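You operate a simulated robot arm through the tools that you are given. There is no shell and no other tool.

You are at the controls of a simulated robot arm. One attempt, no reset.

JOB
Set screw block 3 up under the lit magnifier on the stone plate.
Fine: slide the lens over it and wind it down. Set down upright: what you pick out.

Only the result counts: the job must be done as asked and must still hold three seconds after the hand-in. Knocking over, shifting, dropping, spilling or breaking anything else fails it.

ROBOT AND FRAMES
A 7-joint arm with a two-finger parallel gripper, fixed in place. Base frame: the origin is at the foot of the arm, x ahead of it, y to its left, z up. Readings come in m, rad, newtons and seconds.
With the tool pointing down near the work surface it reaches from about 0.24 to 0.62 m from the base axis. Its first joint turns from -1.152 to 1.152 rad. Payload 2.6 kg.
The tool frame sits at the grasp point between the pads (the TCP): z along the fingers, y along the line on which they close. The tips reach 0.03 m beyond it. The gripper opens to 0.094 m. The fingers are 0.028 m wide and 0.01 m thick; the gripper's body (0.05 by 0.096 m) begins 0.055 m behind the TCP.
Orientation is that of the tool frame in the base frame, as a unit quaternion [x, y, z, w]. With the fingers straight down and closing along the base's y, the tool's x points along the base's -x, its y along +y and its z along -z.

CONTROLS
- The arm moves only by the tool arm_command. Its argument "series" is a list of rows, each an object (a shift or turn left out is 0, a gripper value left out holds the last) with "xyz": the shift along the base's x, y, z in units of 100 mm (1.0 is 100 mm), a list of three; "rotation": the turn, a rotation vector about the base's x, y, z in units of 180 degrees (1.0 is 180 degrees), a list of three; "gripper": the opening in per cent of the stroke, from 0 (shut) to 100 (fully open). In form: [{"xyz": [dx, dy, dz], "rotation": [ax, ay, az], "gripper": gripper}, ...]. A call has 1 to 20 rows; each row is the pose to reach, as a shift and turn from the pose commanded when the call began. A call with a number of a shift or a turn outside -1 to 1 is refused whole. Rows are played at 5 a second. More than 0.05 m and 0.15 rad between two rows, or a gripper value outside its range, and nothing of the call is played. A pose out of reach is approached as far as the arm can. The call stops where the force on the tool passes 70 N (or 10 N more than at its start, if that is more) or the arm is blocked; 0.2 s more then pass. The fingers move at their own pace (about 0.072 m/s each) and stop on an object; they squeeze with about 43 N. The grip force told is the motor's: it shows also when the fingers shut on nothing. Time passes only in rows, and 0.2 s behind the last, so rows that repeat a pose let the fingers close. It gives the time, the measured TCP pose, the force on the tool (base axes), the opening and the grip force at its end, in the units of the frame above (readings bear some noise), with the torque about the TCP (base axes, N m) and any sound that the robot's microphone picked up.
- Cameras (640 x 400 px; columns grow to the right, rows downward): "scene" is fixed at [0.0359, 0.4299, 0.573]; the picture's right is [-0.79, -0.61, 0.00], its down [-0.30, 0.39, -0.87] and it looks along [0.53, -0.69, -0.50] (base axes); focal length 222 px, centre (320, 200). "wrist" rides on the gripper at [0.076, 0.014, -0.103] in the tool frame; the picture's right is [-0.18, 0.98, 0.00], its down [-0.75, -0.14, -0.64] and it looks along [-0.63, -0.12, 0.77] (tool axes); focal length 243 px, centre (320, 200). There is no depth. A picture from a camera that has moved, and an enlarged one, comes with that camera's place and axes in the base frame and with its lens.
- camera(camera): a new picture of that camera. The clock stands still meanwhile.
- close_up(camera, box): a new picture of the part [left, top, right, bottom] of that camera's present view, enlarged. The clock stands still meanwhile.
- close_job(): hands the job in; it is judged then, once.

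Places have to be worked out from the pictures, the camera data and where the tool is seen. Open the gripper and draw the arm clear of the work before you hand the job in, unless the task says otherwise.

The tools are called after "Request:" as a command line: name --argument value ..., lists and objects as JSON in quotes. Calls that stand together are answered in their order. arm_command: Moves the arm, as the interface text tells. Its arguments: {"type":"object","properties":{"series":{"type":"array","items":{"type":"object","properties":{"xyz":{"type":"array","items":{"type":"number"}},"rotation":{"type":"array","items":{"type":"number"}},"gripper":{"type":"number"}}}}},"required":["series"]} The other tools are called the same way: camera (camera) takes a picture; close_up (camera, box) takes an enlarged picture of a part of a camera's view; close_job () hands the job in.

At the start:

```text
t: 0.0
eef_pos: [0.2219, -0.1956, 0.4372]
orientation: [0.0, 1.0, 0.0, 0.001]
ft_force: [0.3, 0.2, 0.0]
torque: [0.01, 0.03, 0.01]
opening: 0.0938
gripper_force: 0.2
```

scene: 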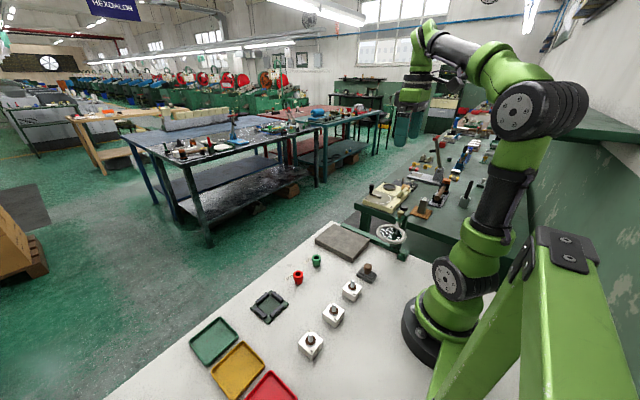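
wrist: 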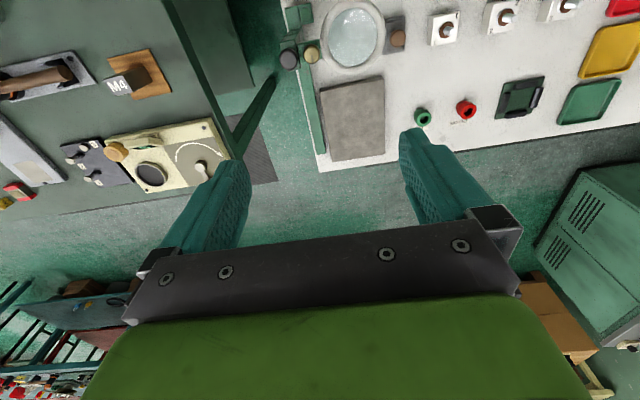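

I'll begin by looking closely at the scene: the stone plate, the magnifier, the blocks and the items near them.

Request:
close_up --camera "scene" --box '[280, 210, 440, 310]'

Request:
close_up --camera "scene" --box '[240, 260, 400, 360]'

Request:
close_up --camera "wrist" --box '[270, 0, 430, 100]'

Request:
close_up --camera "wrist" --box '[420, 0, 580, 100]'

```text
4.00 times, centred on (360, 260) of scene
camera zoom: at [0.0359, 0.4299, 0.573], right [-0.79, -0.61, 0.0], down [-0.3, 0.39, -0.87], along [0.53, -0.69, -0.5], focal length 886 px, centre (160, -40)
```

zoom: 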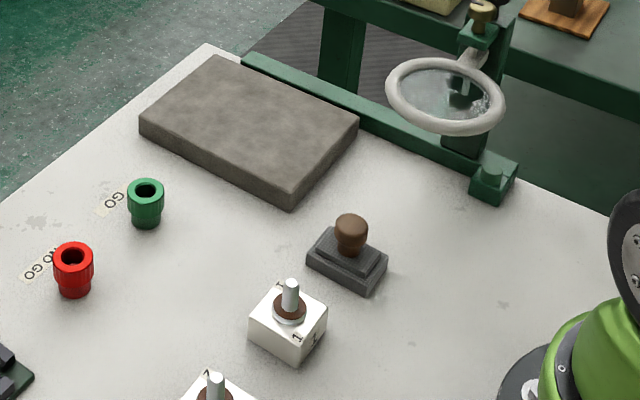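

```text
4.00 times, centred on (320, 310) of scene
camera zoom: at [0.0359, 0.4299, 0.573], right [-0.79, -0.61, 0.0], down [-0.3, 0.39, -0.87], along [0.53, -0.69, -0.5], focal length 886 px, centre (320, -240)
```

zoom: 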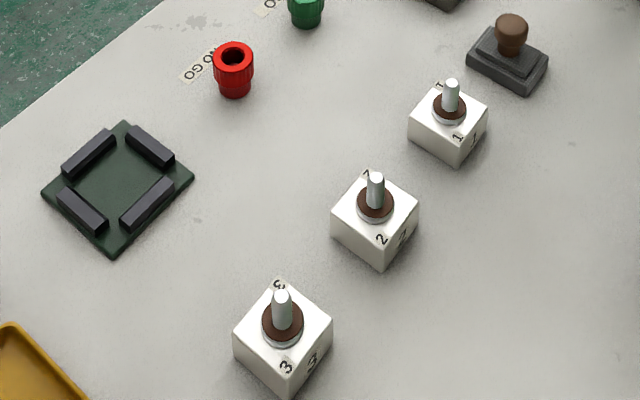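

```text
4.00 times, centred on (350, 50) of wrist
camera zoom: at [0.1452, -0.18, 0.54], right [0.19, 0.98, 0.0], down [0.75, -0.14, 0.64], along [0.63, -0.12, -0.77], focal length 970 px, centre (200, 800)
```

zoom: 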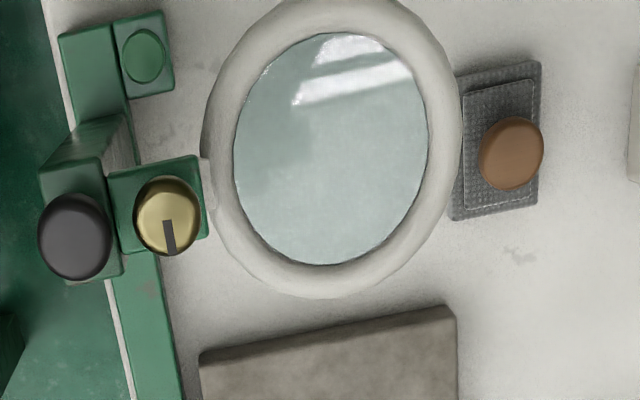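

```text
4.00 times, centred on (500, 50) of wrist
camera zoom: at [0.1452, -0.18, 0.54], right [0.19, 0.98, 0.0], down [0.75, -0.14, 0.64], along [0.63, -0.12, -0.77], focal length 970 px, centre (-400, 800)
```

zoom: 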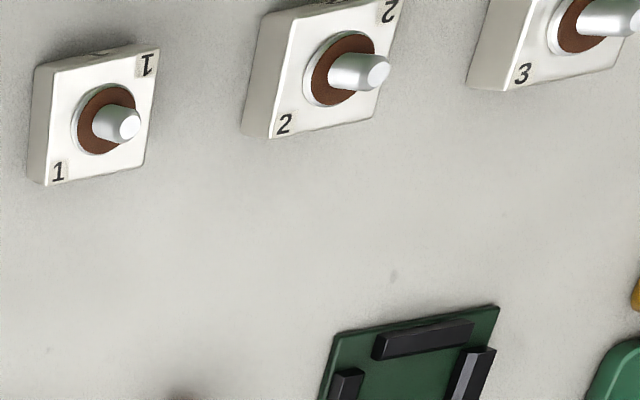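

The table is about z=0, the stone plate covers x≈0.29–0.45 and y≈-0.21 to -0.08, and the lens centre is near (0.195,-0.143,0.137). Next I'll zoom in on the magnifier's knobs and column to see how it slides, winds and lights.

Request:
close_up --camera "wrist" --box '[276, 0, 340, 40]'

Request:
close_up --camera "wrist" --box '[272, 36, 336, 76]'

Request:
close_up --camera "scene" --box '[370, 205, 418, 265]'

Request:
close_up --camera "scene" --box '[296, 325, 328, 365]'

```text
10.00 times, centred on (308, 20) of wrist
camera zoom: at [0.1452, -0.18, 0.54], right [0.19, 0.98, 0.0], down [0.75, -0.14, 0.64], along [0.63, -0.12, -0.77], focal length 2426 px, centre (440, 2000)
```

zoom: 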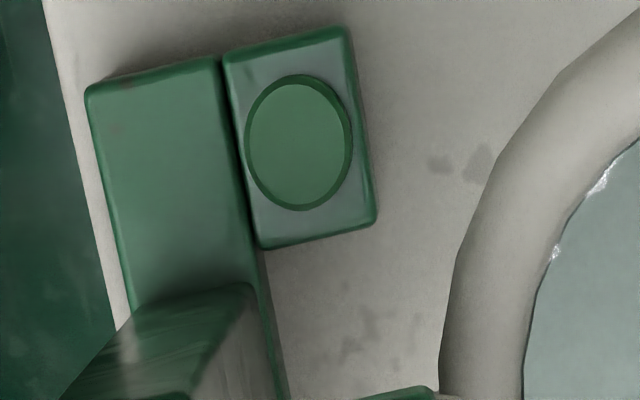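

```text
10.00 times, centred on (304, 56) of wrist
camera zoom: at [0.1452, -0.18, 0.54], right [0.19, 0.98, 0.0], down [0.75, -0.14, 0.64], along [0.63, -0.12, -0.77], focal length 2426 px, centre (480, 1640)
```

zoom: 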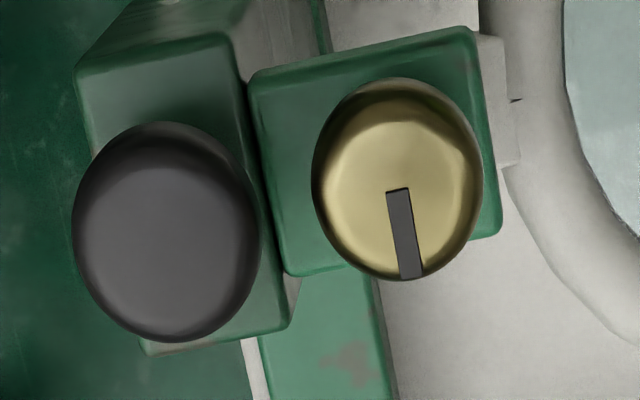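

```text
6.67 times, centred on (394, 235) of scene
camera zoom: at [0.0359, 0.4299, 0.573], right [-0.79, -0.61, 0.0], down [-0.3, 0.39, -0.87], along [0.53, -0.69, -0.5], focal length 1476 px, centre (-173, -33)
```

zoom: 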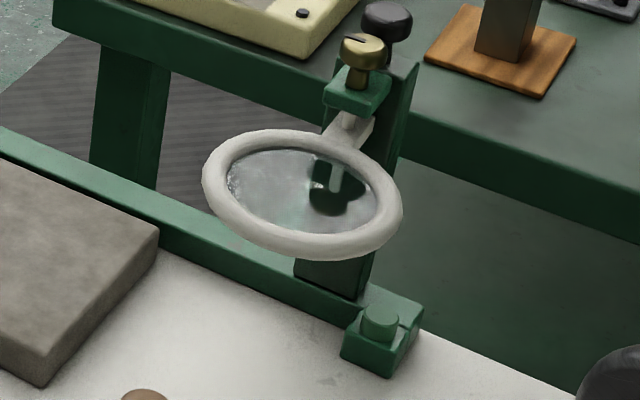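

```text
10.00 times, centred on (312, 345) of scene
camera zoom: at [0.0359, 0.4299, 0.573], right [-0.79, -0.61, 0.0], down [-0.3, 0.39, -0.87], along [0.53, -0.69, -0.5], focal length 2215 px, centre (400, -1250)
```

zoom: 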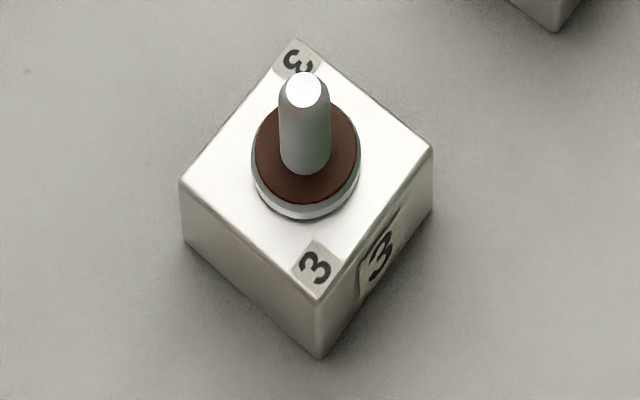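

Block 3 is axis-aligned at about (0.228, 0.216). It is roughly 41 mm square and 26 mm tall, with its stud top at about 0.058. A green button sits at the near end of the rail (≈0.162,-0.207), with a brass indexed knob and a black knob on the magnifier column. I'll take the block first, moving up and across toward it.

Request:
arm_command --series '[{"xyz": [0.25, 0.3, 0.0], "gripper": 80}, {"xyz": [0.5, 0.6, 0.0]}, {"xyz": [0.7, 1.0, 0.0]}, {"xyz": [0.7, 1.0, 0.0]}]'

Request:
arm_command --series '[{"xyz": [0.0, 0.35, 0.0]}, {"xyz": [0.0, 0.7, 0.0]}, {"xyz": [0.0, 1.0, 0.0]}, {"xyz": [0.0, 1.0, 0.0]}]'

Request:
arm_command --series '[{"xyz": [0.0, 0.35, 0.0]}, {"xyz": [0.0, 0.7, 0.0]}, {"xyz": [0.0, 1.0, 0.0]}, {"xyz": [0.0, 1.0, 0.0]}]'

```text
t: 1.0
eef_pos: [0.2947, -0.0924, 0.4384]
orientation: [0.001, 1.0, 0.0, -0.001]
ft_force: [-0.4, -0.3, 0.1]
torque: [0.0, 0.0, -0.02]
opening: 0.0754
gripper_force: 0.1
```

```text
t: 2.0
eef_pos: [0.2942, 0.0058, 0.4384]
orientation: [0.002, 1.0, 0.0, 0.001]
ft_force: [-0.1, 0.3, 1.0]
torque: [0.01, 0.02, 0.01]
opening: 0.0753
gripper_force: 0.0
```

```text
t: 3.0
eef_pos: [0.2916, 0.1062, 0.4361]
orientation: [0.0, 1.0, 0.0, 0.001]
ft_force: [-0.3, 0.4, -0.2]
torque: [0.0, 0.0, -0.04]
opening: 0.075
gripper_force: 0.0
```

The arm tracks well. I'm now moving to above block 3 at height to check alignment with the wrist camera.

Request:
arm_command --series '[{"xyz": [-0.1, 0.35, -0.1]}, {"xyz": [-0.3, 0.7, -0.3]}, {"xyz": [-0.5, 1.0, -0.6]}, {"xyz": [-0.64, 1.0, -0.9]}, {"xyz": [-0.64, 1.0, -0.9]}]'

Request:
camera --camera "wrist"

Request:
camera --camera "scene"

```text
t: 4.2
eef_pos: [0.2281, 0.2053, 0.3444]
orientation: [0.0, 1.0, 0.0, 0.001]
ft_force: [0.4, 0.3, 0.0]
torque: [0.0, 0.01, 0.0]
opening: 0.0753
gripper_force: 0.0
```

```text
taken
camera wrist: at [0.1506, 0.221, 0.4474], right [0.18, 0.98, 0.0], down [0.75, -0.14, 0.64], along [0.63, -0.12, -0.77], focal length 243 px, centre (320, 200)
```

wrist: 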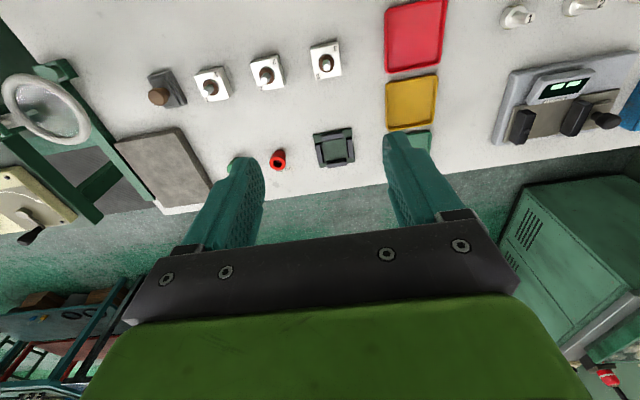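

```text
taken
```

scene: 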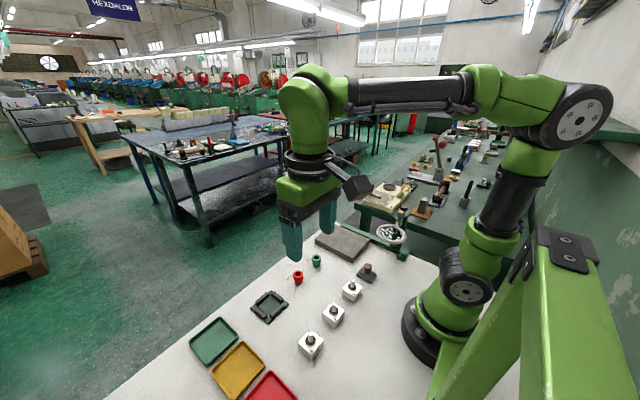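

The tool is above block 3's neighbourhood. I'll zoom the wrist view on the blocks to refine their positions.

Request:
close_up --camera "wrist" --box '[292, 30, 356, 90]'

Request:
close_up --camera "scene" --box '[270, 200, 350, 270]'

```text
6.67 times, centred on (324, 60) of wrist
camera zoom: at [0.1506, 0.221, 0.4474], right [0.18, 0.98, 0.0], down [0.75, -0.14, 0.64], along [0.63, -0.12, -0.77], focal length 1618 px, centre (293, 1133)
```

zoom: 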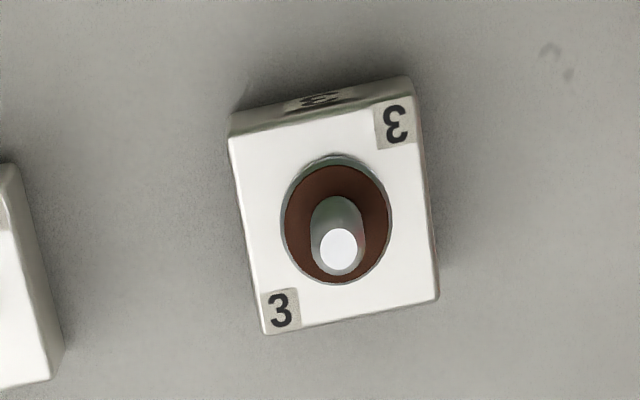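

```text
5.71 times, centred on (310, 235) of scene
camera zoom: at [0.0358, 0.43, 0.573], right [-0.79, -0.61, 0.0], down [-0.3, 0.39, -0.87], along [0.53, -0.69, -0.5], focal length 1266 px, centre (377, 0)
```

zoom: 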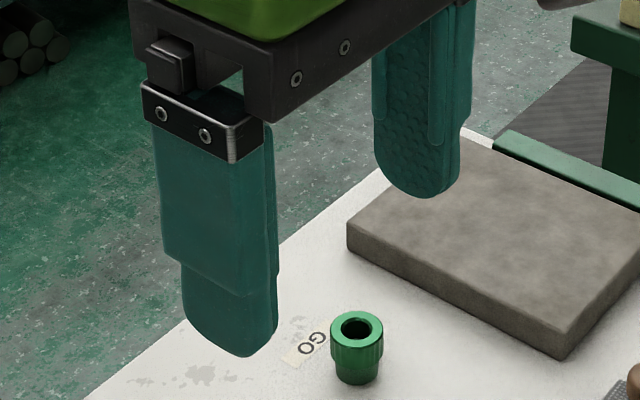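

Block 3's centre comes out at (0.229, 0.216), matching the scene estimate. I'll shift +10 mm in y and descend in stages.

Request:
arm_command --series '[{"xyz": [0.0, 0.1, -0.3]}, {"xyz": [0.0, 0.105, -0.65]}, {"xyz": [0.0, 0.105, -1.0]}, {"xyz": [0.0, 0.105, -1.0]}]'

Request:
arm_command --series '[{"xyz": [0.0, 0.0, -0.35]}, {"xyz": [0.0, 0.0, -0.7]}, {"xyz": [0.0, 0.0, -1.0]}, {"xyz": [0.0, 0.0, -1.0]}]'

Request:
camera --camera "wrist"

Request:
camera --camera "scene"

```text
t: 5.2
eef_pos: [0.2271, 0.2134, 0.2476]
orientation: [0.001, 1.0, 0.0, 0.001]
ft_force: [-0.5, -0.6, 0.4]
torque: [0.03, 0.03, 0.0]
opening: 0.0753
gripper_force: 0.0
```

```text
t: 6.2
eef_pos: [0.2266, 0.2153, 0.1512]
orientation: [0.0, 1.0, 0.0, 0.0]
ft_force: [1.0, 0.7, -0.1]
torque: [0.0, -0.01, 0.0]
opening: 0.0752
gripper_force: 0.2
```

```text
taken
camera wrist: at [0.1515, 0.2313, 0.2526], right [0.19, 0.98, 0.0], down [0.75, -0.14, 0.64], along [0.63, -0.12, -0.77], focal length 243 px, centre (320, 200)
```

wrist: 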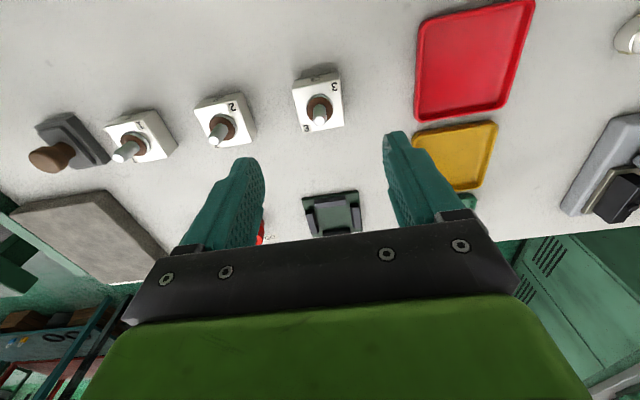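

```text
taken
```

scene: 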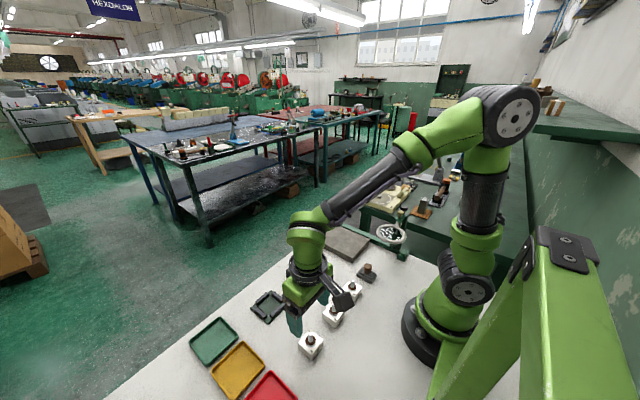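

Block 3 is straight below between the fingers, and the tips are at about z 0.12. I'll descend another 95 mm and check before the final approach.

Request:
arm_command --series '[{"xyz": [0.0, 0.0, -0.25]}, {"xyz": [0.0, 0.0, -0.5]}, {"xyz": [0.0, 0.0, -0.75]}, {"xyz": [0.0, 0.0, -0.95]}, {"xyz": [0.0, 0.0, -0.95]}]'

Request:
close_up --camera "scene" --box '[264, 300, 360, 360]'

Request:
camera --camera "wrist"

```text
t: 7.4
eef_pos: [0.2298, 0.2144, 0.0536]
orientation: [0.0, 1.0, 0.0, 0.0]
ft_force: [-0.4, -0.3, 0.2]
torque: [0.0, 0.0, -0.01]
opening: 0.0751
gripper_force: 0.0
```

```text
6.67 times, centred on (312, 330) of scene
camera zoom: at [0.0359, 0.43, 0.573], right [-0.79, -0.61, 0.0], down [-0.3, 0.39, -0.87], along [0.53, -0.69, -0.5], focal length 1476 px, centre (373, -667)
```

zoom: 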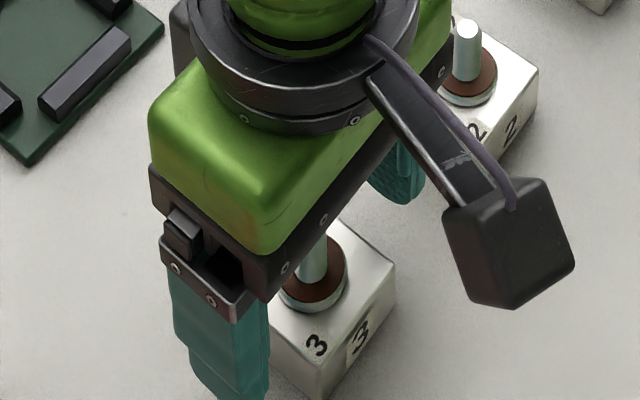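

```text
taken
camera wrist: at [0.1523, 0.2305, 0.1559], right [0.19, 0.98, 0.0], down [0.75, -0.14, 0.64], along [0.63, -0.12, -0.77], focal length 243 px, centre (320, 200)
```

wrist: 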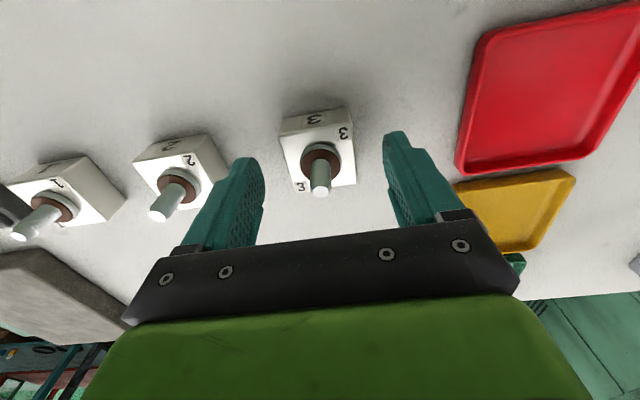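

The fingers straddle block 3 with clearance. I'm lowering another 15 mm so the tips sit about 7 mm above the table, then closing.

Request:
arm_command --series '[{"xyz": [0.0, 0.0, -0.08]}, {"xyz": [0.0, 0.0, -0.15]}, {"xyz": [0.0, 0.0, -0.15], "gripper": 30}, {"xyz": [0.0, 0.0, -0.15], "gripper": 30}, {"xyz": [0.0, 0.0, -0.15], "gripper": 30}, {"xyz": [0.0, 0.0, -0.15], "gripper": 30}]'

Request:
close_up --camera "scene" --box '[264, 300, 360, 360]'

Request:
camera --camera "wrist"

```text
t: 8.8
eef_pos: [0.2297, 0.2147, 0.0383]
orientation: [0.001, 1.0, 0.0, 0.001]
ft_force: [0.4, 1.2, 0.0]
torque: [0.06, -0.11, -0.01]
opening: 0.0436
gripper_force: 42.8
```

```text
6.67 times, centred on (312, 330) of scene
camera zoom: at [0.0359, 0.43, 0.573], right [-0.79, -0.61, 0.0], down [-0.3, 0.39, -0.87], along [0.53, -0.69, -0.5], focal length 1476 px, centre (373, -667)
```

zoom: 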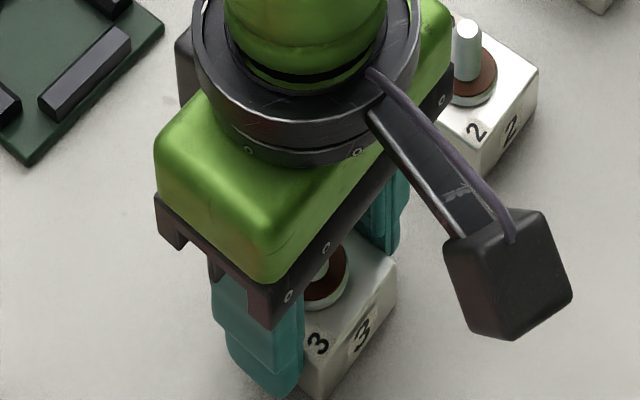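

```text
taken
camera wrist: at [0.1521, 0.2299, 0.14], right [0.18, 0.98, 0.0], down [0.75, -0.14, 0.64], along [0.63, -0.12, -0.77], focal length 243 px, centre (320, 200)
```

wrist: 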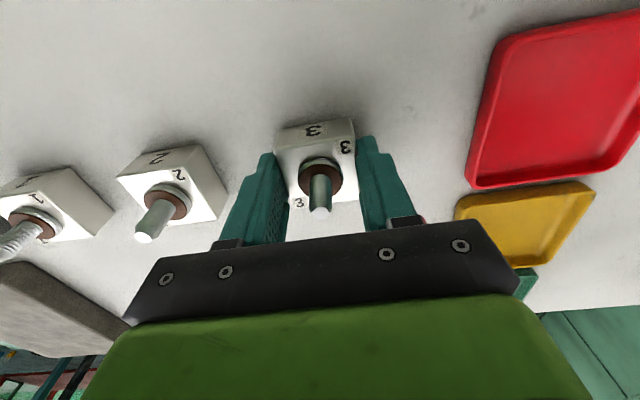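

The grip holds at 43.6 mm with 43 N on the block. I'll lift gently and check the load.

Request:
arm_command --series '[{"xyz": [0.0, 0.0, 0.05]}, {"xyz": [0.0, 0.0, 0.2]}, {"xyz": [0.0, 0.0, 0.4]}, {"xyz": [0.0, 0.0, 0.65]}, {"xyz": [0.0, 0.0, 0.9]}, {"xyz": [0.0, 0.0, 1.0]}, {"xyz": [0.0, 0.0, 1.0]}]'

Request:
camera --camera "wrist"

Request:
camera --camera "scene"

```text
t: 10.4
eef_pos: [0.2287, 0.2143, 0.1395]
orientation: [0.001, 1.0, 0.0, 0.001]
ft_force: [0.3, 1.1, -2.9]
torque: [0.01, 0.0, 0.03]
opening: 0.0438
gripper_force: 42.9
```

```text
taken
camera wrist: at [0.1525, 0.2312, 0.2408], right [0.18, 0.98, 0.0], down [0.75, -0.14, 0.64], along [0.63, -0.12, -0.77], focal length 243 px, centre (320, 200)
```

wrist: 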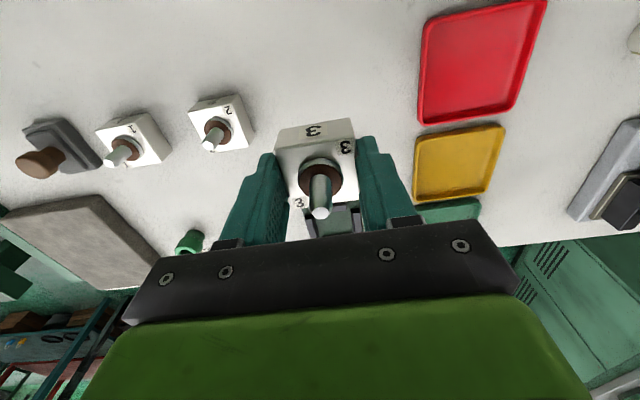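

```text
taken
```

scene: 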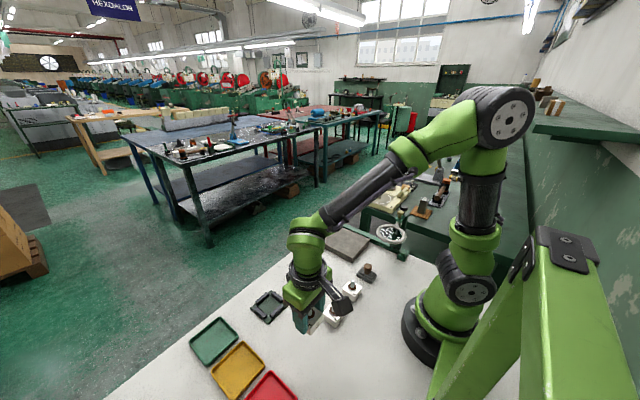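

Block 3 is lifted with about 3 N of load and stays square in the grip. I'm carrying it at a safe height toward the plate centre, near (0.37,-0.144).

Request:
arm_command --series '[{"xyz": [0.0, 0.0, 0.2]}, {"xyz": [0.0, -0.05, 0.5]}, {"xyz": [0.1, -0.2, 0.8]}, {"xyz": [0.25, -0.45, 0.9]}, {"xyz": [0.4, -0.7, 0.9]}, {"xyz": [0.5, -0.95, 0.9]}, {"xyz": [0.5, -1.0, 0.9]}]'

Request:
arm_command --series '[{"xyz": [0.15, -0.2, 0.0]}, {"xyz": [0.3, -0.45, 0.0]}, {"xyz": [0.4, -0.7, 0.0]}, {"xyz": [0.5, -0.95, 0.0]}, {"xyz": [0.5, -1.0, 0.0]}]'

Request:
arm_command --series '[{"xyz": [0.15, -0.2, 0.0]}, {"xyz": [0.3, -0.45, 0.0]}, {"xyz": [0.4, -0.7, 0.0]}, {"xyz": [0.414, -0.95, 0.0]}, {"xyz": [0.414, -1.0, 0.0]}]'

Request:
arm_command --series '[{"xyz": [0.0, -0.2, 0.0]}, {"xyz": [0.0, -0.45, 0.0]}, {"xyz": [0.0, -0.594, 0.0]}, {"xyz": [0.0, -0.594, 0.0]}, {"xyz": [0.0, -0.594, 0.0]}]'

Request:
camera --camera "scene"

Request:
camera --camera "wrist"

```text
t: 12.0
eef_pos: [0.2755, 0.1168, 0.227]
orientation: [0.0, 1.0, -0.001, 0.0]
ft_force: [-0.5, 0.9, -3.5]
torque: [0.04, 0.0, 0.0]
opening: 0.0436
gripper_force: 43.0
```

```text
t: 13.2
eef_pos: [0.3272, 0.0161, 0.2268]
orientation: [0.001, 1.0, 0.0, 0.0]
ft_force: [-0.9, -0.1, -3.0]
torque: [-0.02, -0.02, 0.04]
opening: 0.0436
gripper_force: 43.7
```

```text
t: 14.4
eef_pos: [0.3692, -0.0867, 0.2292]
orientation: [0.001, 1.0, 0.0, 0.0]
ft_force: [-0.2, 0.3, -4.5]
torque: [0.01, 0.03, 0.02]
opening: 0.0437
gripper_force: 43.3
```

```text
t: 15.6
eef_pos: [0.3689, -0.1445, 0.2285]
orientation: [0.001, 1.0, 0.0, 0.0]
ft_force: [0.1, -0.4, -4.1]
torque: [0.0, 0.03, 0.01]
opening: 0.0433
gripper_force: 43.3
```

```text
taken
```

scene: 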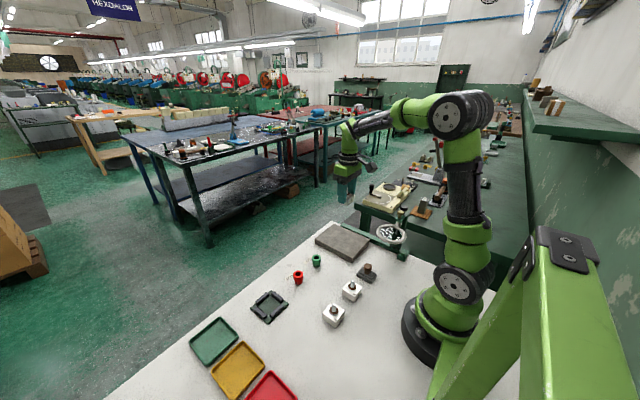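

```text
taken
camera wrist: at [0.2926, -0.129, 0.3303], right [0.18, 0.98, 0.0], down [0.75, -0.14, 0.64], along [0.63, -0.12, -0.77], focal length 243 px, centre (320, 200)
```

wrist: 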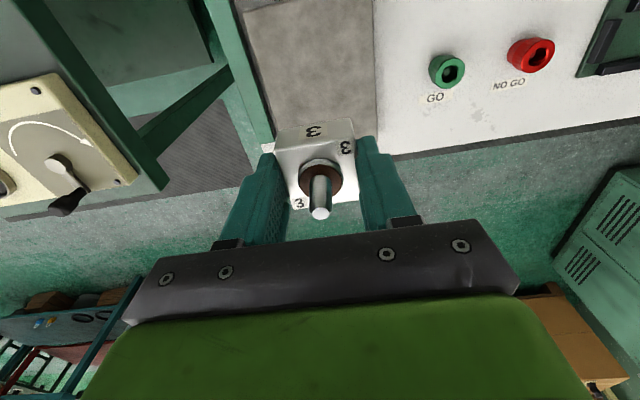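

The block hovers over the plate. I'll zoom the scene camera on the plate edge to measure its thickness before lowering.

Request:
close_up --camera "scene" --box '[336, 240, 376, 265]'

Request:
close_up --camera "scene" --box '[310, 150, 420, 270]'

```text
16.00 times, centred on (356, 252) of scene
camera zoom: at [0.0359, 0.4299, 0.573], right [-0.79, -0.61, 0.0], down [-0.3, 0.39, -0.87], along [0.53, -0.69, -0.5], focal length 3543 px, centre (-256, -640)
```

zoom: 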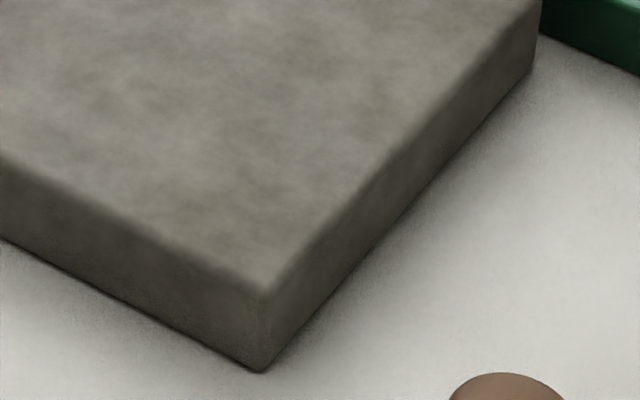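

```text
3.33 times, centred on (365, 210) of scene
camera zoom: at [0.0359, 0.4299, 0.573], right [-0.79, -0.61, 0.0], down [-0.3, 0.39, -0.87], along [0.53, -0.69, -0.5], focal length 738 px, centre (170, 167)
```

zoom: 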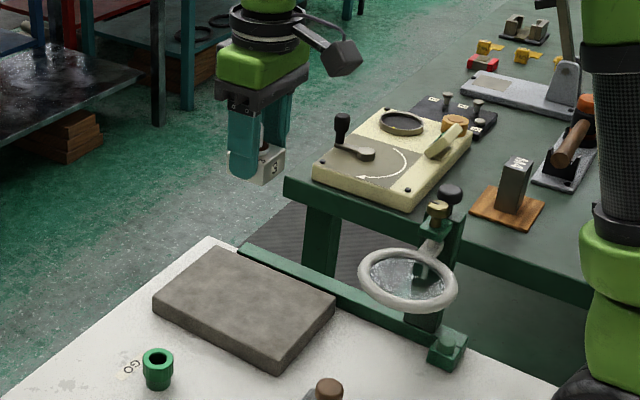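

The plate works out to about 24 mm thick, so contact should come with the TCP near z≈0.062. I'll descend to about 0.078 first.

Request:
arm_command --series '[{"xyz": [0.0, 0.0, -0.25]}, {"xyz": [0.0, 0.0, -0.5]}, {"xyz": [0.0, 0.0, -0.75]}, {"xyz": [0.0, 0.0, -0.95]}, {"xyz": [0.0, 0.0, -1.0]}, {"xyz": [0.0, 0.0, -1.0]}]'

Request:
arm_command --series '[{"xyz": [0.0, 0.0, -0.15]}, {"xyz": [0.0, 0.0, -0.3]}, {"xyz": [0.0, 0.0, -0.45]}, {"xyz": [0.0, 0.0, -0.5]}, {"xyz": [0.0, 0.0, -0.5]}]'

Request:
close_up --camera "scene" --box '[310, 190, 406, 270]'

Request:
camera --camera "wrist"

```text
t: 17.0
eef_pos: [0.3692, -0.1435, 0.1256]
orientation: [0.001, 1.0, 0.0, 0.001]
ft_force: [0.7, -0.2, -4.4]
torque: [-0.04, 0.0, -0.01]
opening: 0.0435
gripper_force: 42.8
```

```text
t: 18.2
eef_pos: [0.3705, -0.1445, 0.0762]
orientation: [0.001, 1.0, 0.001, 0.001]
ft_force: [-0.1, 0.4, -4.1]
torque: [-0.01, 0.03, 0.02]
opening: 0.0437
gripper_force: 43.0
```

```text
5.00 times, centred on (358, 230) of scene
camera zoom: at [0.0359, 0.4299, 0.573], right [-0.79, -0.61, 0.0], down [-0.3, 0.39, -0.87], along [0.53, -0.69, -0.5], focal length 1107 px, centre (130, 50)
```

zoom: 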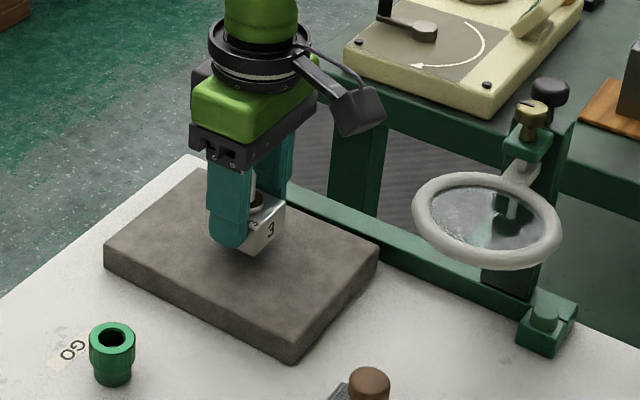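

```text
taken
camera wrist: at [0.2938, -0.1288, 0.1789], right [0.19, 0.98, 0.0], down [0.75, -0.14, 0.64], along [0.63, -0.12, -0.77], focal length 243 px, centre (320, 200)
```

wrist: 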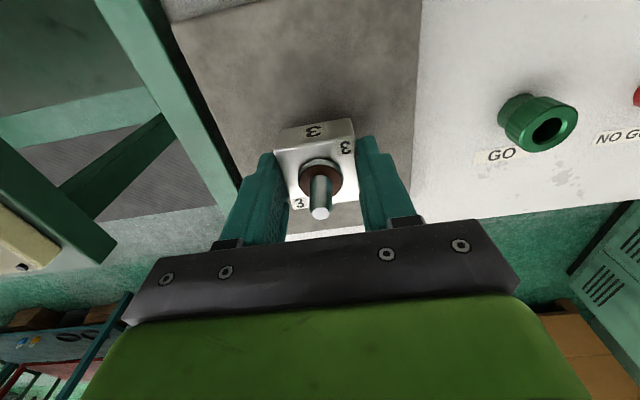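

The block hangs just above the plate's middle. I'm lowering it in small steps and watching the force for contact.

Request:
arm_command --series '[{"xyz": [0.0, 0.0, -0.03]}, {"xyz": [0.0, 0.0, -0.06]}, {"xyz": [0.0, 0.0, -0.09]}, {"xyz": [0.0, 0.0, -0.11]}, {"xyz": [0.0, 0.0, -0.11]}]'

Request:
close_up --camera "scene" --box '[334, 220, 382, 250]'

```text
t: 19.4
eef_pos: [0.3693, -0.144, 0.067]
orientation: [0.001, 1.0, 0.0, 0.001]
ft_force: [0.6, -0.3, -3.5]
torque: [0.04, 0.03, -0.02]
opening: 0.0437
gripper_force: 43.7
```

```text
13.33 times, centred on (358, 235) of scene
camera zoom: at [0.0359, 0.4299, 0.573], right [-0.79, -0.61, 0.0], down [-0.3, 0.39, -0.87], along [0.53, -0.69, -0.5], focal length 2953 px, centre (-187, -267)
```

zoom: 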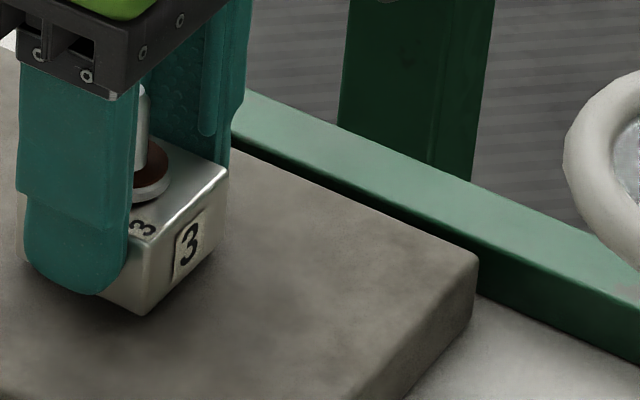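

No contact yet, the load still reads as free weight. I'll keep lowering in 1 mm steps.

Request:
arm_command --series '[{"xyz": [0.0, 0.0, -0.01]}, {"xyz": [0.0, 0.0, -0.02]}, {"xyz": [0.0, 0.0, -0.03]}, {"xyz": [0.0, 0.0, -0.03]}]'

```text
t: 20.4
eef_pos: [0.3693, -0.1432, 0.064]
orientation: [0.0, 1.0, 0.0, 0.001]
ft_force: [-0.3, 0.2, -4.0]
torque: [-0.01, 0.02, -0.01]
opening: 0.0435
gripper_force: 43.1
```

Still hanging free, so I'm continuing in 1 mm steps.

Request:
arm_command --series '[{"xyz": [0.0, 0.0, -0.01]}, {"xyz": [0.0, 0.0, -0.015]}, {"xyz": [0.0, 0.0, -0.02]}, {"xyz": [0.0, 0.0, -0.02]}]'

Request:
close_up --camera "scene" --box '[334, 220, 382, 250]'

```text
t: 21.4
eef_pos: [0.3709, -0.1457, 0.0629]
orientation: [0.001, 1.0, 0.0, 0.002]
ft_force: [-8.2, 8.3, 29.5]
torque: [0.27, 0.8, -0.14]
opening: 0.0438
gripper_force: 43.1
```

```text
13.33 times, centred on (358, 235) of scene
camera zoom: at [0.0357, 0.43, 0.5729], right [-0.79, -0.61, 0.0], down [-0.3, 0.39, -0.87], along [0.53, -0.69, -0.49], focal length 2953 px, centre (-187, -267)
```

zoom: 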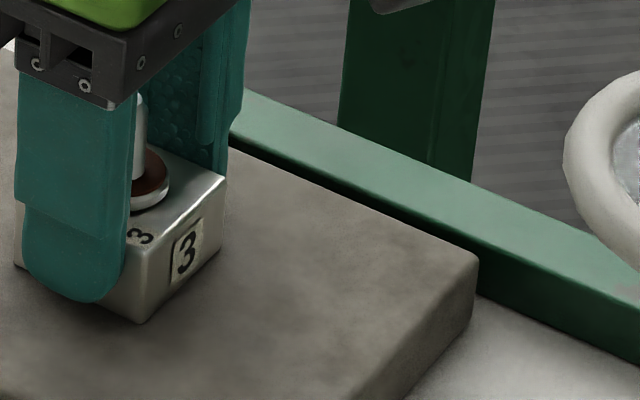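

The block is seated, with contact at 29 N and the plate unmoved. I'll ease up 0.6 mm to relax, then open the fingers.

Request:
arm_command --series '[{"xyz": [0.0, 0.0, 0.003]}, {"xyz": [0.0, 0.0, 0.006]}, {"xyz": [0.0, 0.0, 0.006]}]'

```text
t: 22.2
eef_pos: [0.3688, -0.1433, 0.0622]
orientation: [0.0, 1.0, 0.0, 0.001]
ft_force: [5.6, 4.2, 12.7]
torque: [0.52, -0.05, -0.14]
opening: 0.0437
gripper_force: 43.1
```

Contact force is down to about 13 N. I'll ease a further 0.3 mm and open to 66 mm while holding position.

Request:
arm_command --series '[{"xyz": [0.0, 0.0, 0.003]}, {"xyz": [0.0, 0.0, 0.003], "gripper": 48}, {"xyz": [0.0, 0.0, 0.003], "gripper": 52}, {"xyz": [0.0, 0.0, 0.003], "gripper": 70}, {"xyz": [0.0, 0.0, 0.003], "gripper": 70}, {"xyz": [0.0, 0.0, 0.003], "gripper": 70}]'

Request:
close_up --camera "scene" --box '[310, 210, 390, 260]'

Request:
camera --camera "wrist"

```text
t: 23.6
eef_pos: [0.3678, -0.1435, 0.0637]
orientation: [0.0, 1.0, -0.001, 0.001]
ft_force: [-0.9, 0.8, 0.1]
torque: [-0.03, 0.02, 0.01]
opening: 0.0659
gripper_force: 0.0
```

```text
8.00 times, centred on (350, 235) of scene
camera zoom: at [0.0359, 0.4299, 0.573], right [-0.79, -0.61, 0.0], down [-0.3, 0.39, -0.87], along [0.53, -0.69, -0.5], focal length 1772 px, centre (80, -80)
```

zoom: 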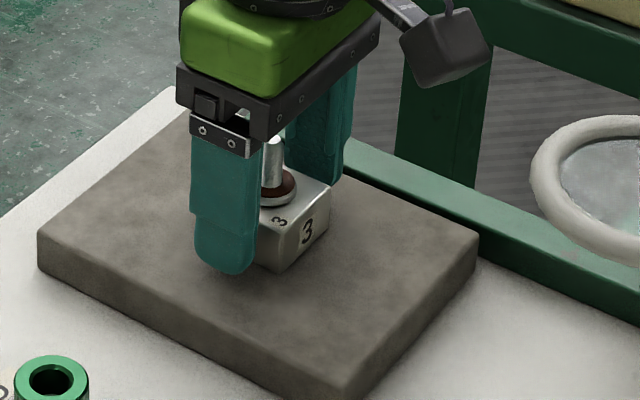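

```text
taken
camera wrist: at [0.2923, -0.1291, 0.1651], right [0.18, 0.98, 0.0], down [0.75, -0.14, 0.64], along [0.63, -0.12, -0.77], focal length 243 px, centre (320, 200)
```

wrist: 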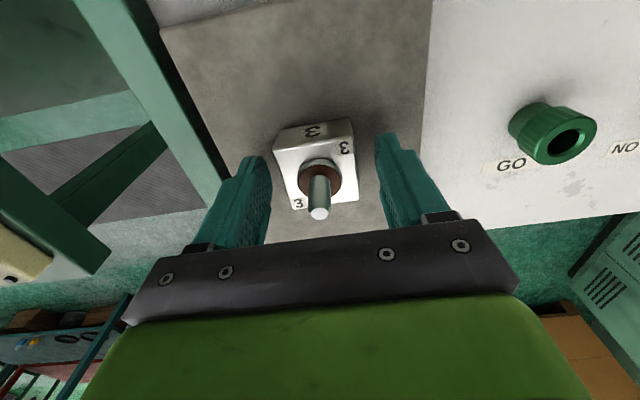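

Block 3 stands upright on the plate and the fingers are clear. I'm rising straight up.

Request:
arm_command --series '[{"xyz": [0.0, 0.0, 0.1]}, {"xyz": [0.0, 0.0, 0.3]}, {"xyz": [0.0, 0.0, 0.55]}, {"xyz": [0.0, 0.0, 0.8]}, {"xyz": [0.0, 0.0, 1.0]}, {"xyz": [0.0, 0.0, 1.0]}]'

Request:
arm_command --series '[{"xyz": [0.0, 0.0, 0.35]}, {"xyz": [0.0, 0.0, 0.7]}, {"xyz": [0.0, 0.0, 1.0]}, {"xyz": [0.0, 0.0, 1.0]}]'

Request:
arm_command --series '[{"xyz": [-0.3, 0.0, 0.3]}, {"xyz": [-0.6, 0.0, 0.6]}, {"xyz": [-1.0, 0.0, 0.8]}, {"xyz": [-1.0, 0.0, 0.8]}]'

Request:
close_up --camera "scene" --box '[310, 200, 422, 270]'

Request:
camera --camera "wrist"

```text
t: 25.0
eef_pos: [0.3692, -0.1455, 0.1638]
orientation: [0.0, 1.0, 0.0, 0.002]
ft_force: [-0.3, 0.0, -0.6]
torque: [-0.01, 0.01, 0.04]
opening: 0.0656
gripper_force: 0.2
```

```text
t: 26.0
eef_pos: [0.3678, -0.1428, 0.2624]
orientation: [0.001, 1.0, 0.0, 0.0]
ft_force: [-0.1, 0.6, -0.4]
torque: [0.03, -0.03, 0.01]
opening: 0.0657
gripper_force: 0.0
```

```text
t: 27.0
eef_pos: [0.2692, -0.1437, 0.3446]
orientation: [0.001, 1.0, 0.0, 0.001]
ft_force: [-0.5, -0.9, -0.4]
torque: [-0.01, 0.04, 0.02]
opening: 0.0657
gripper_force: 0.0
```

```text
5.71 times, centred on (366, 235) of scene
camera zoom: at [0.0358, 0.43, 0.573], right [-0.79, -0.61, 0.0], down [-0.3, 0.39, -0.87], along [0.53, -0.69, -0.5], focal length 1266 px, centre (57, 0)
```

zoom: 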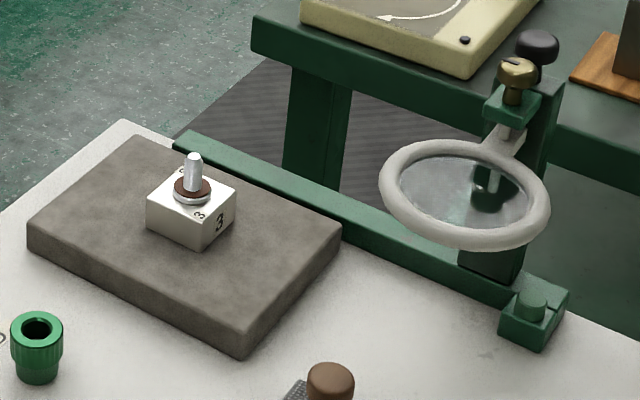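

```text
taken
camera wrist: at [0.1934, -0.1271, 0.4461], right [0.19, 0.98, 0.0], down [0.75, -0.14, 0.64], along [0.63, -0.12, -0.77], focal length 243 px, centre (320, 200)
```

wrist: 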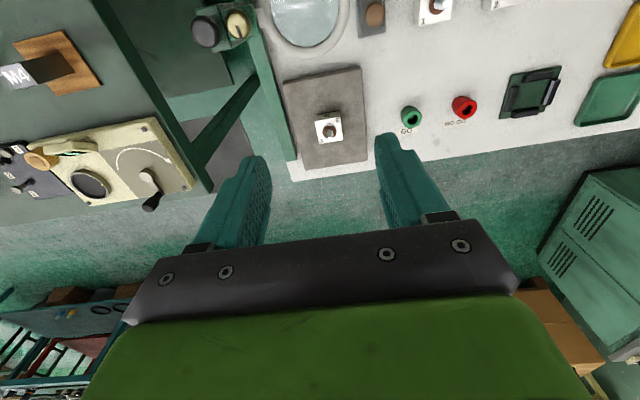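

The block is in place, and the magnifier is next. I'll zoom on its knobs and column from both cameras to pin down heights and shape.

Request:
close_up --camera "wrist" --box '[184, 0, 264, 50]'

Request:
close_up --camera "scene" --box '[386, 200, 418, 220]'

Request:
close_up --camera "scene" --box '[384, 215, 424, 265]'

```text
8.00 times, centred on (224, 25) of wrist
camera zoom: at [0.1934, -0.1271, 0.4461], right [0.19, 0.98, 0.0], down [0.75, -0.14, 0.64], along [0.63, -0.12, -0.77], focal length 1941 px, centre (1088, 1600)
```

zoom: 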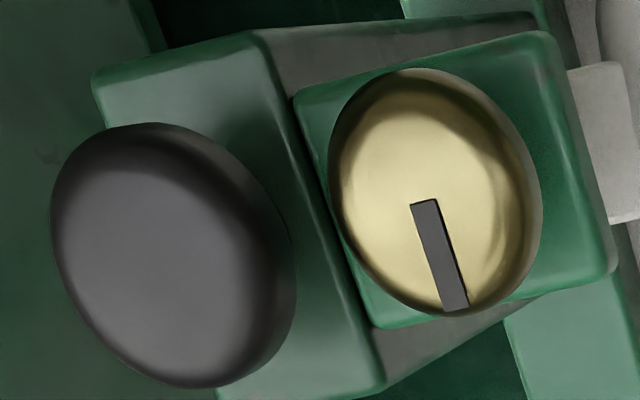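

```text
16.00 times, centred on (402, 210) of scene
camera zoom: at [0.0358, 0.43, 0.573], right [-0.79, -0.61, 0.0], down [-0.3, 0.39, -0.87], along [0.53, -0.69, -0.5], focal length 3543 px, centre (-992, 40)
```

zoom: 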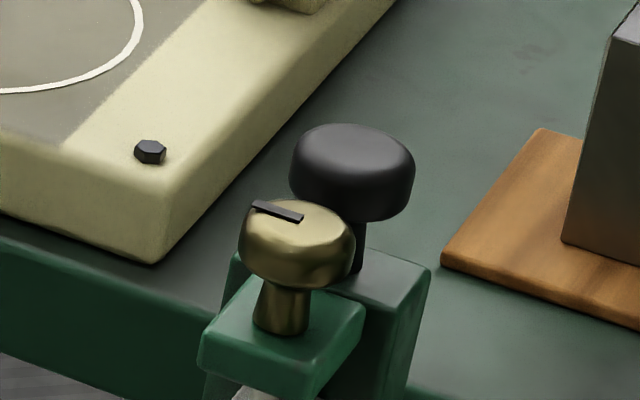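

```text
8.00 times, centred on (404, 240) of scene
camera zoom: at [0.0358, 0.43, 0.573], right [-0.79, -0.61, 0.0], down [-0.3, 0.39, -0.87], along [0.53, -0.69, -0.5], focal length 1772 px, centre (-352, -120)
```

zoom: 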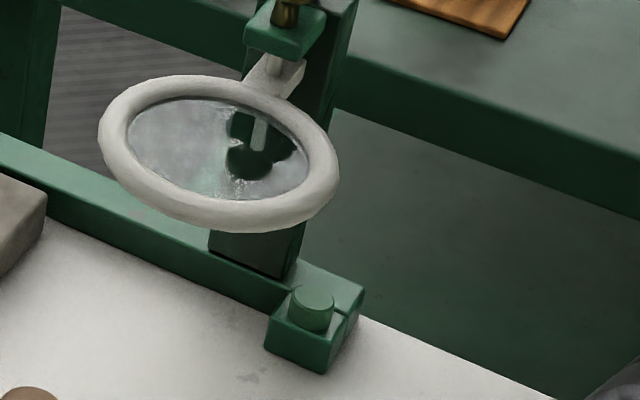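

I place the black knob at about (0.1965,-0.2295), with its head between z 0.184 and 0.192. The brass knob is at about (0.197,-0.201), with its head between 0.180 and 0.189. I'll turn the tool -90° about z, so the fingers close along x and the camera sits on the +y side above the lens, and move over the black knob at height.

Request:
arm_command --series '[{"xyz": [-0.06, -0.08, 0.0], "rotation": [0, 0, -0.042]}, {"xyz": [-0.12, -0.15, 0.0], "rotation": [0, 0, -0.084]}, {"xyz": [-0.18, -0.23, 0.0], "rotation": [0, 0, -0.126]}, {"xyz": [-0.24, -0.3, 0.0], "rotation": [0, 0, -0.168]}, {"xyz": [-0.3, -0.38, 0.0], "rotation": [0, 0, -0.21]}, {"xyz": [-0.36, -0.45, 0.0], "rotation": [0, 0, -0.252]}, {"xyz": [-0.42, -0.53, 0.0], "rotation": [0, 0, -0.294]}, {"xyz": [-0.48, -0.6, 0.0], "rotation": [0, 0, -0.336]}, {"xyz": [-0.54, -0.68, 0.0], "rotation": [0, 0, -0.378]}, {"xyz": [-0.6, -0.75, 0.0], "rotation": [0, 0, -0.42]}, {"xyz": [-0.66, -0.83, 0.0], "rotation": [0, 0, -0.462]}, {"xyz": [-0.73, -0.9, 0.0], "rotation": [0, 0, -0.5]}, {"xyz": [-0.73, -0.9, 0.0], "rotation": [0, 0, -0.5]}]'

Request:
camera --camera "wrist"

Request:
camera --camera "scene"

```text
t: 29.8
eef_pos: [0.1957, -0.2343, 0.3422]
orientation: [0.708, 0.706, 0.0, 0.001]
ft_force: [0.1, 0.1, 0.3]
torque: [0.0, 0.02, 0.0]
opening: 0.0655
gripper_force: 0.0
```

```text
taken
camera wrist: at [0.2099, -0.1573, 0.4445], right [0.98, -0.19, 0.0], down [-0.14, -0.75, 0.64], along [-0.12, -0.63, -0.77], focal length 243 px, centre (320, 200)
```

wrist: 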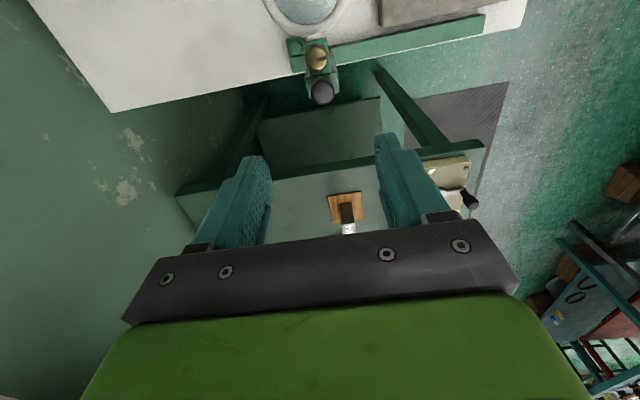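

```text
taken
```

scene: 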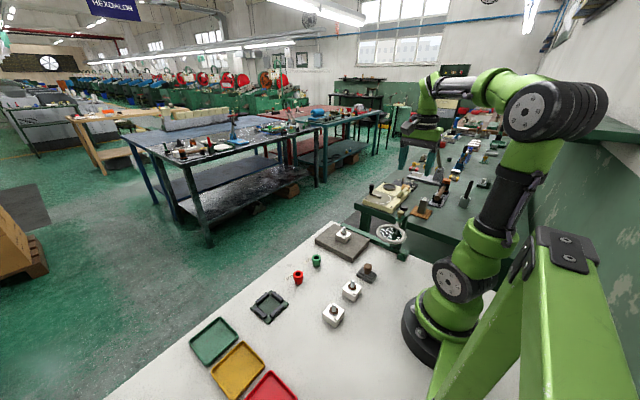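

The rotation worked and the camera now looks from the +y side. I'll zoom on the knobs to refine their positions from this view.

Request:
close_up --camera "wrist" --box '[272, 20, 368, 110]'

Request:
close_up --camera "scene" --box '[384, 110, 464, 210]'

```text
4.44 times, centred on (320, 65) of wrist
camera zoom: at [0.2099, -0.1573, 0.4445], right [0.98, -0.19, 0.0], down [-0.14, -0.75, 0.64], along [-0.12, -0.63, -0.77], focal length 1078 px, centre (320, 800)
```

zoom: 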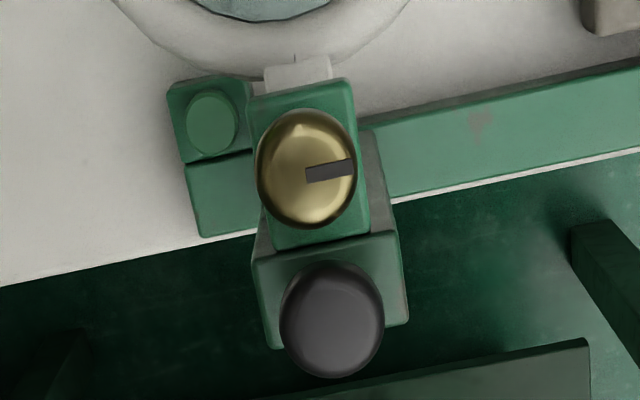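

```text
4.00 times, centred on (424, 160) of scene
camera zoom: at [0.0359, 0.4299, 0.573], right [-0.79, -0.61, 0.0], down [-0.3, 0.39, -0.87], along [0.53, -0.69, -0.5], focal length 886 px, centre (-96, 360)
```

zoom: 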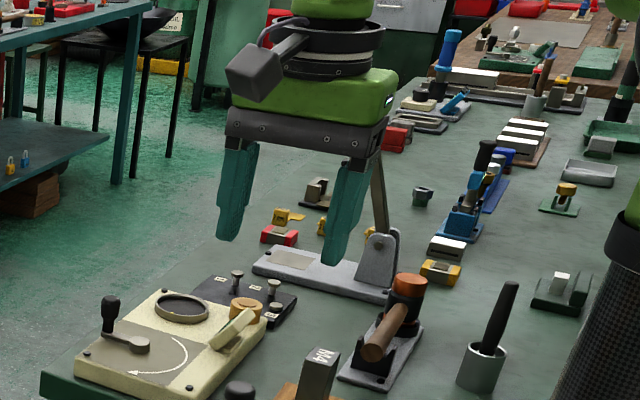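

The averaged estimates are black ≈ (0.198,-0.229) and brass ≈ (0.198,-0.200). The tool is over the black knob, offset 5 mm away from the brass one. I'm descending with the fingers straddling it along x.

Request:
arm_command --series '[{"xyz": [0.0, 0.0, -0.3]}, {"xyz": [0.0, 0.0, -0.6]}, {"xyz": [0.0, 0.0, -0.85]}, {"xyz": [0.0, 0.0, -1.0]}, {"xyz": [0.0, 0.0, -1.0]}]'

Request:
camera --camera "wrist"

Request:
close_up --camera "scene" --box '[370, 150, 450, 260]'

```text
t: 31.0
eef_pos: [0.1953, -0.2342, 0.2446]
orientation: [0.708, 0.706, -0.001, 0.001]
ft_force: [-0.2, -0.1, -0.8]
torque: [-0.01, 0.0, -0.03]
opening: 0.0659
gripper_force: 0.0
```

```text
taken
camera wrist: at [0.2099, -0.1565, 0.3463], right [0.98, -0.19, 0.0], down [-0.14, -0.75, 0.64], along [-0.12, -0.63, -0.77], focal length 243 px, centre (320, 200)
```

wrist: 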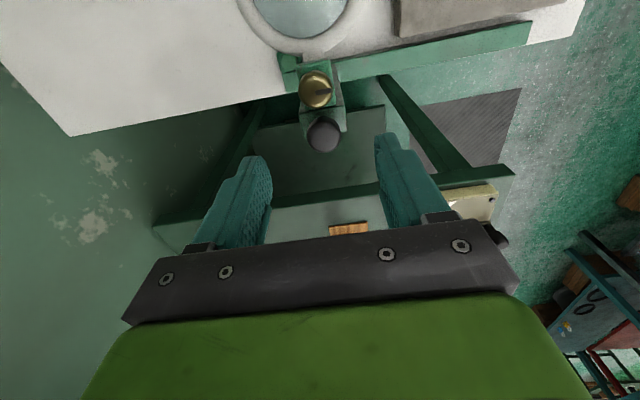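

```text
3.64 times, centred on (410, 205) of scene
camera zoom: at [0.0359, 0.4299, 0.573], right [-0.79, -0.61, 0.0], down [-0.3, 0.39, -0.87], along [0.53, -0.69, -0.5], focal length 805 px, centre (-7, 182)
```

zoom: 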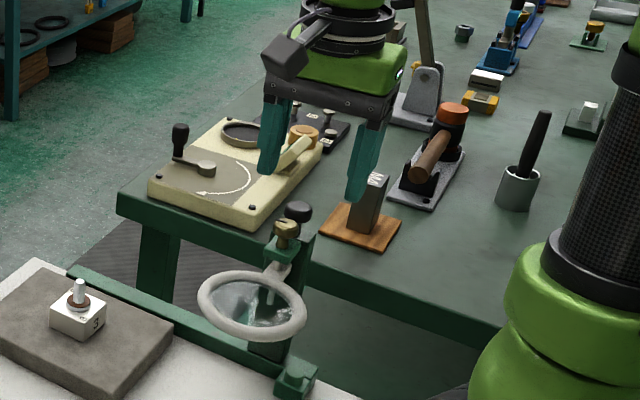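

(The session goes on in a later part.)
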